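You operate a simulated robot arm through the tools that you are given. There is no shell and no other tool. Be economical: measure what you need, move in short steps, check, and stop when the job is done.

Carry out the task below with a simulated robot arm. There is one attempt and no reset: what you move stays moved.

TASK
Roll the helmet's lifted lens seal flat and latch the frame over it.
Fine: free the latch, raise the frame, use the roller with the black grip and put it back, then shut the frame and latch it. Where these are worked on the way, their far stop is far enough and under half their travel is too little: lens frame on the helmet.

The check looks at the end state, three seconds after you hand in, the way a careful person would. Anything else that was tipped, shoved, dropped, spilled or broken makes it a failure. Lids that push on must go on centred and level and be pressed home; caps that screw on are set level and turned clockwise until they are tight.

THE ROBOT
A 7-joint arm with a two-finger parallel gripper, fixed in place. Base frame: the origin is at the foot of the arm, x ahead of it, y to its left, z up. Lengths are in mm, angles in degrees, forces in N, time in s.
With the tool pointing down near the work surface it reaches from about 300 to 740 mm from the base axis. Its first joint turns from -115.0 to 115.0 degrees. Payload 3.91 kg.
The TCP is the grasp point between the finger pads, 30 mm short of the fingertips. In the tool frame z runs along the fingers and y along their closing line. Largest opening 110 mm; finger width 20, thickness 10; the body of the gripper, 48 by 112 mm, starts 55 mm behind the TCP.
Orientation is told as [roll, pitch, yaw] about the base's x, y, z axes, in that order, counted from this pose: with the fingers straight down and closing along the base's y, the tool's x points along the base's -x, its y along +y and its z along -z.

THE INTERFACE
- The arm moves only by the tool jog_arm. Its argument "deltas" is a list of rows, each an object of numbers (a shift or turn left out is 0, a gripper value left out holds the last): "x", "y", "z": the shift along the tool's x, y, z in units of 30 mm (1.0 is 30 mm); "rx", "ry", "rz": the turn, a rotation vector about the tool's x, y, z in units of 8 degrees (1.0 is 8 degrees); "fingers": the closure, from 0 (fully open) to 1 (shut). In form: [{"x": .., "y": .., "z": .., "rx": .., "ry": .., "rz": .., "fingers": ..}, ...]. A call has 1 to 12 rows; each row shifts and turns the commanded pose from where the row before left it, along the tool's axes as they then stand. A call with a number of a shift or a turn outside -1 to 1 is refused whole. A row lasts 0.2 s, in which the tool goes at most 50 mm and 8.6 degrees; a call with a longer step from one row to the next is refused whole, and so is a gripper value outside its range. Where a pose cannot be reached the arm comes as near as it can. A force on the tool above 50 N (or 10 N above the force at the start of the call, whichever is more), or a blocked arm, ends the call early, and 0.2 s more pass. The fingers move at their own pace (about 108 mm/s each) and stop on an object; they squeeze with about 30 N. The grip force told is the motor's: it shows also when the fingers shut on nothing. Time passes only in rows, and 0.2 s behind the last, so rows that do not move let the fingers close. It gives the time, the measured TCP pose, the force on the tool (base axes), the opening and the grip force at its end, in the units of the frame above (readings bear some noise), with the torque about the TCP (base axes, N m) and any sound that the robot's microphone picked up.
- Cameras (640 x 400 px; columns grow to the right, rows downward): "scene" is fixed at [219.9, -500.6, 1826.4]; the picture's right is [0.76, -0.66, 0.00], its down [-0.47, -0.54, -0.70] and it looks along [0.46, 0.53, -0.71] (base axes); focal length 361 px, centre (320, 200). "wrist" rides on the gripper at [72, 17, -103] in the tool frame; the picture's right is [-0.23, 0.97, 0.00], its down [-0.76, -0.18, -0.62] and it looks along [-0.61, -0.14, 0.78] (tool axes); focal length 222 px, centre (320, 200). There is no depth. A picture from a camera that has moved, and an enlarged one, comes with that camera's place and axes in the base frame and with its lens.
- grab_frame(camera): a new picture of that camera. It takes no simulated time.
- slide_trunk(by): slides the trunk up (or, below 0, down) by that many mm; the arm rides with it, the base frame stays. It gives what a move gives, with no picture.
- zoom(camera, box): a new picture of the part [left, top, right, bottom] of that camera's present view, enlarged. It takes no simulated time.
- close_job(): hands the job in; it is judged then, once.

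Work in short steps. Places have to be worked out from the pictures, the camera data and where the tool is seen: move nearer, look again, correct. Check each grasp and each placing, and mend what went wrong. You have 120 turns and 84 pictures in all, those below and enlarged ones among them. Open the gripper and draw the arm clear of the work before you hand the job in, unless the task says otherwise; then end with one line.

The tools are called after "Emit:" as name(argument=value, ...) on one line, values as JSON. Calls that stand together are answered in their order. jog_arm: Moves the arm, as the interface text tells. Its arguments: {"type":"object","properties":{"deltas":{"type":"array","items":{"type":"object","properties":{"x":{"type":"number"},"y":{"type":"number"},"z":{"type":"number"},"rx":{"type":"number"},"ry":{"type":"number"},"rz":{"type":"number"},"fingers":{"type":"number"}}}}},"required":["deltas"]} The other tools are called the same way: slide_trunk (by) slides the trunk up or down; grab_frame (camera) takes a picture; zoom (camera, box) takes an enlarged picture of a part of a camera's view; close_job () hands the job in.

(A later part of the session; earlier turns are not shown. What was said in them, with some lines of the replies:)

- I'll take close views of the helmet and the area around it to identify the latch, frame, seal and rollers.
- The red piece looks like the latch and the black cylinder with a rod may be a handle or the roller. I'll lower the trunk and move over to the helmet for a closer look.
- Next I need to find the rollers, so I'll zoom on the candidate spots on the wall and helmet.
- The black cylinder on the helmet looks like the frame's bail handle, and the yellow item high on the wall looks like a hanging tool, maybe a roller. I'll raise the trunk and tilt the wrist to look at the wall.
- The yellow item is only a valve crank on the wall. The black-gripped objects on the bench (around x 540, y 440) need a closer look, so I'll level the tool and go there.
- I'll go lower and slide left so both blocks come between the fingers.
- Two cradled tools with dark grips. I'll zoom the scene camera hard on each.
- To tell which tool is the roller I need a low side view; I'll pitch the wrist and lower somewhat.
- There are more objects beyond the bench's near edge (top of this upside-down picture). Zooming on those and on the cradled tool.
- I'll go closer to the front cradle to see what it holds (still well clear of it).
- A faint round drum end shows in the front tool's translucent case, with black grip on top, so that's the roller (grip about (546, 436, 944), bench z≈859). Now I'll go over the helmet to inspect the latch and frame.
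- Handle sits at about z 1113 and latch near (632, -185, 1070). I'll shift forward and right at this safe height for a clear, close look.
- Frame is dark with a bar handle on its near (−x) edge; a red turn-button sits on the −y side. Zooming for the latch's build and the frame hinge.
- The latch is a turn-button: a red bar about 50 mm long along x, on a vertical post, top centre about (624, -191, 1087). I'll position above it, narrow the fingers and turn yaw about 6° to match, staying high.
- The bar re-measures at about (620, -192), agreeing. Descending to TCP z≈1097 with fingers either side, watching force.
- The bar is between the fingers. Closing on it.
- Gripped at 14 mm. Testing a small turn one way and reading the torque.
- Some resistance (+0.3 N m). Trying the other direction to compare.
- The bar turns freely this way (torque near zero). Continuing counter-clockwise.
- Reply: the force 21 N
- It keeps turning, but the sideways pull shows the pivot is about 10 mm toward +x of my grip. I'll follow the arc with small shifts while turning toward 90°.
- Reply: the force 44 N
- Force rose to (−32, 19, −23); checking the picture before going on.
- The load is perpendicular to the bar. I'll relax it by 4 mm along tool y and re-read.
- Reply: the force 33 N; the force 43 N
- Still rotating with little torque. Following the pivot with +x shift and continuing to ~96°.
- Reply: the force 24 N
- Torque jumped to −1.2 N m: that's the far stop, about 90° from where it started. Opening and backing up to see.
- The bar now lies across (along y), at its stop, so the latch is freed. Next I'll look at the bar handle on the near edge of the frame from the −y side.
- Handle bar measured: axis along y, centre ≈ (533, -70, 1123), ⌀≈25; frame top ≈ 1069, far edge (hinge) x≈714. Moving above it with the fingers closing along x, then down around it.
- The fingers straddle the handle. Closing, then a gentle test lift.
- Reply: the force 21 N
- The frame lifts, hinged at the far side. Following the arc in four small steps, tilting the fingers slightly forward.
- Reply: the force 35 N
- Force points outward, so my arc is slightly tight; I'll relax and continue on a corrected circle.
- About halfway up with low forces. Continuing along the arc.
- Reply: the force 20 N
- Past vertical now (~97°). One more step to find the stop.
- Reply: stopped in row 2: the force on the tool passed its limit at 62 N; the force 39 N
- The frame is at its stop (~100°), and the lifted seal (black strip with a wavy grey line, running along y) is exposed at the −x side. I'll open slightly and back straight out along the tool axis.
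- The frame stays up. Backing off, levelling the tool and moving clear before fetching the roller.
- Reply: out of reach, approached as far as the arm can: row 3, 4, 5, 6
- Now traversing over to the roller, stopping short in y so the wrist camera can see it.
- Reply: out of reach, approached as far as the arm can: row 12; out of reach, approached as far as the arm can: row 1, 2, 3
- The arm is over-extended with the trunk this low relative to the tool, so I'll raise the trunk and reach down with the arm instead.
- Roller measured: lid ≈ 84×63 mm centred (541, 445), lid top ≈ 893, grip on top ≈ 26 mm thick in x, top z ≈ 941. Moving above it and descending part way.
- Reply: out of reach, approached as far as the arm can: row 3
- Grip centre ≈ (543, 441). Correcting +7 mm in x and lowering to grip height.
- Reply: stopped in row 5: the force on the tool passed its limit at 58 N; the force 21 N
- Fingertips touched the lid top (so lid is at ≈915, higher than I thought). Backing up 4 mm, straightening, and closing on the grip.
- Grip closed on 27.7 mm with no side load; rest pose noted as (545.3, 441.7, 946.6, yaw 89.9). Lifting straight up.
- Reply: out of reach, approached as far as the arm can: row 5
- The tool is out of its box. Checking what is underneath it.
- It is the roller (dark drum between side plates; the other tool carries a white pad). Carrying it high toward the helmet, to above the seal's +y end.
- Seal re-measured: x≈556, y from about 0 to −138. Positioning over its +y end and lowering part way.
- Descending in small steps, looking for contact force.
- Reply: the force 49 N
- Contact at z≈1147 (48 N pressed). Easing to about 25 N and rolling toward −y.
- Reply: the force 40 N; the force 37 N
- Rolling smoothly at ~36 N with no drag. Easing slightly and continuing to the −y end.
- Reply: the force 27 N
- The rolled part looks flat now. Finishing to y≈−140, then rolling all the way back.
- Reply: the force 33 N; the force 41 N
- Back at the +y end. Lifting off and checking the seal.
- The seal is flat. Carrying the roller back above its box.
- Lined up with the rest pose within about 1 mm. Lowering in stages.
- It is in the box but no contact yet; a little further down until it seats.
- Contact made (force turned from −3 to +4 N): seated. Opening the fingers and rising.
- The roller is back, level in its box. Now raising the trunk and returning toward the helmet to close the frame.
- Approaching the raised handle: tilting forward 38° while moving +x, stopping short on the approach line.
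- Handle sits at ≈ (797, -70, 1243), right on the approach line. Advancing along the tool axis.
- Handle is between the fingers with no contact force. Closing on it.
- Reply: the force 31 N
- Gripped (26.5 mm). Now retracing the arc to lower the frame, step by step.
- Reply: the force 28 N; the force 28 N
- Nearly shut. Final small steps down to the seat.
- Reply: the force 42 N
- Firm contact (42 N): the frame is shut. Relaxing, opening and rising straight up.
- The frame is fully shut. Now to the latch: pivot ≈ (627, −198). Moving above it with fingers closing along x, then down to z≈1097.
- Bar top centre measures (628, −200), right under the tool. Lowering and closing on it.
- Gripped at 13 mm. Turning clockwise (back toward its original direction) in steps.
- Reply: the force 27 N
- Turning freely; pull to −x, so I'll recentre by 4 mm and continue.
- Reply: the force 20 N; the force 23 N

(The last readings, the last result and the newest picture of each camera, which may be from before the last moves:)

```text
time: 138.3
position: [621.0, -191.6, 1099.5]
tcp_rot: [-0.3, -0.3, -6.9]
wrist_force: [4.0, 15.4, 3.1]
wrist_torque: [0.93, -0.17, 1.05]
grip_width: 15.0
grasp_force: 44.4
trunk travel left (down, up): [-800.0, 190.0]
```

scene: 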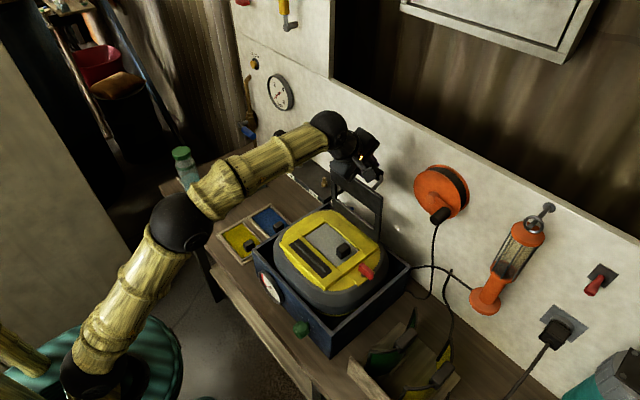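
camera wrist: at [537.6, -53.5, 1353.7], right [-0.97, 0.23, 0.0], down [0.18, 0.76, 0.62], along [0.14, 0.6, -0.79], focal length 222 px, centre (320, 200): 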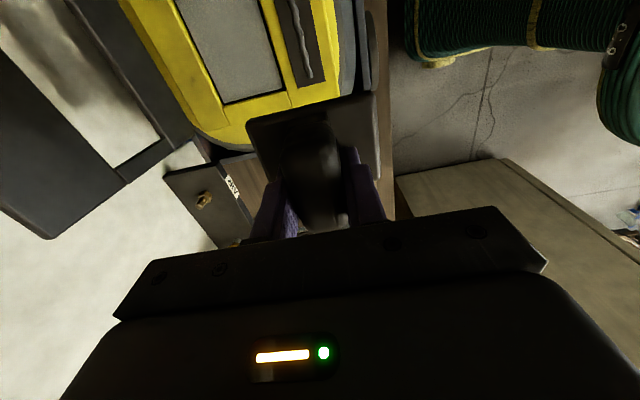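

Torque rose to 1.05 N m at the closed stop: latched. Easing, opening and rising.

Emit:
jog_arm(deltas=[{"rz": -0.4}, {"fingers": 0.6}, {}, {}, {"z": -0.7}, {"z": -0.9}, {"z": -0.9}, {"z": -0.9}, {"z": -0.9}, {"z": -0.9}, {}])

Emit:
jog_arm(deltas=[{"x": 0.9, "z": -0.5}, {"x": 0.9, "z": -0.5}, {"x": 0.9}, {"x": 0.9}, {"x": 0.9}, {"x": 0.9, "fingers": 0}, {}])

Emit:
zoom(camera="scene", box=[270, 195, 410, 300])

Emit:
grab_frame(camera="scene")

```text
time: 140.7
position: [618.5, -192.0, 1256.0]
tcp_rot: [-0.3, -0.2, -3.8]
wrist_force: [-0.7, -0.4, -0.6]
wrist_torque: [-0.05, 0.0, 0.02]
grip_width: 43.9
grasp_force: 0.1
trunk travel left (down, up): [-800.0, 190.0]
```

```text
time: 142.3
position: [458.6, -183.8, 1284.0]
tcp_rot: [-0.3, -0.1, -3.7]
wrist_force: [-0.5, 0.3, -0.3]
wrist_torque: [0.01, 0.04, 0.03]
grip_width: 110.0
grasp_force: 0.1
trunk travel left (down, up): [-800.0, 190.0]
```

```text
3.81 times, centred on (340, 248) of scene
camera zoom: at [219.9, -500.6, 1826.4], right [0.76, -0.66, 0.0], down [-0.47, -0.54, -0.7], along [0.46, 0.53, -0.71], focal length 1376 px, centre (244, 19)
```

zoom: 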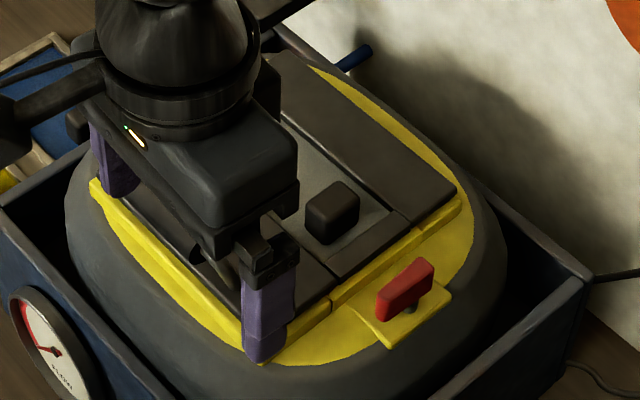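

```text
18 pictures are left
```

scene: 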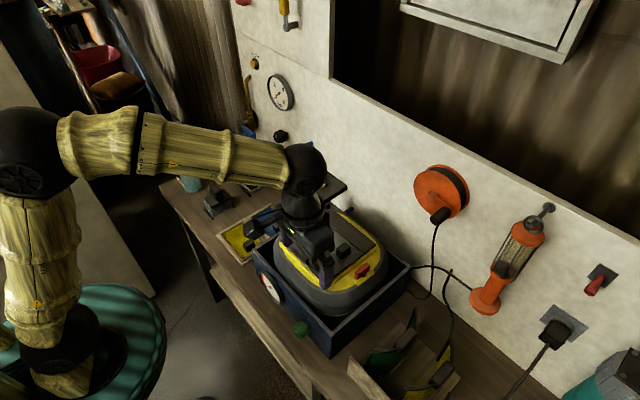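

The latch bar is back along the frame edge as it started, and the frame is shut. I'll draw the arm further clear and check the whole scene once.

Emit:
slide_trunk(by=150)

Emit:
zoom(camera="scene", box=[150, 120, 400, 300])

```text
time: 144.1
position: [459.2, -182.9, 1433.6]
tcp_rot: [-0.3, -0.1, -3.8]
wrist_force: [0.2, 0.0, -0.3]
wrist_torque: [0.01, -0.02, -0.02]
grip_width: 109.9
grasp_force: 0.0
trunk travel left (down, up): [-950.0, 40.0]
```

```text
2.22 times, centred on (275, 210) of scene
camera zoom: at [219.9, -500.6, 1826.4], right [0.76, -0.66, 0.0], down [-0.47, -0.54, -0.7], along [0.46, 0.53, -0.71], focal length 803 px, centre (420, 178)
```

zoom: 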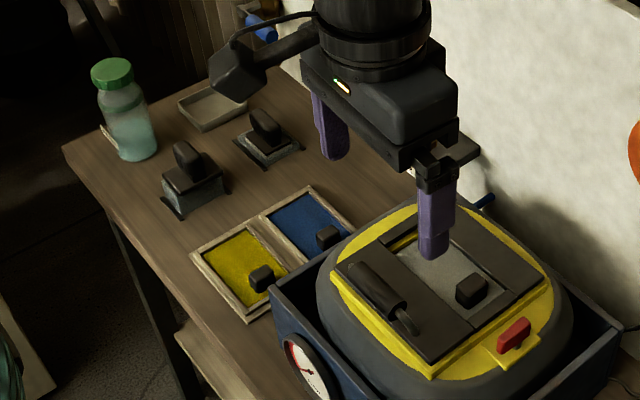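

Everything is in place: bottle upright, roller in its box, frame shut, latch closed, gripper open and clear. Handing in.

Emit:
close_job()

```text
The job is handed in.
```

The lens seal is rolled flat, the roller with the black grip is back in its box, and the lens frame is shut and latched. The arm is clear with the gripper open.
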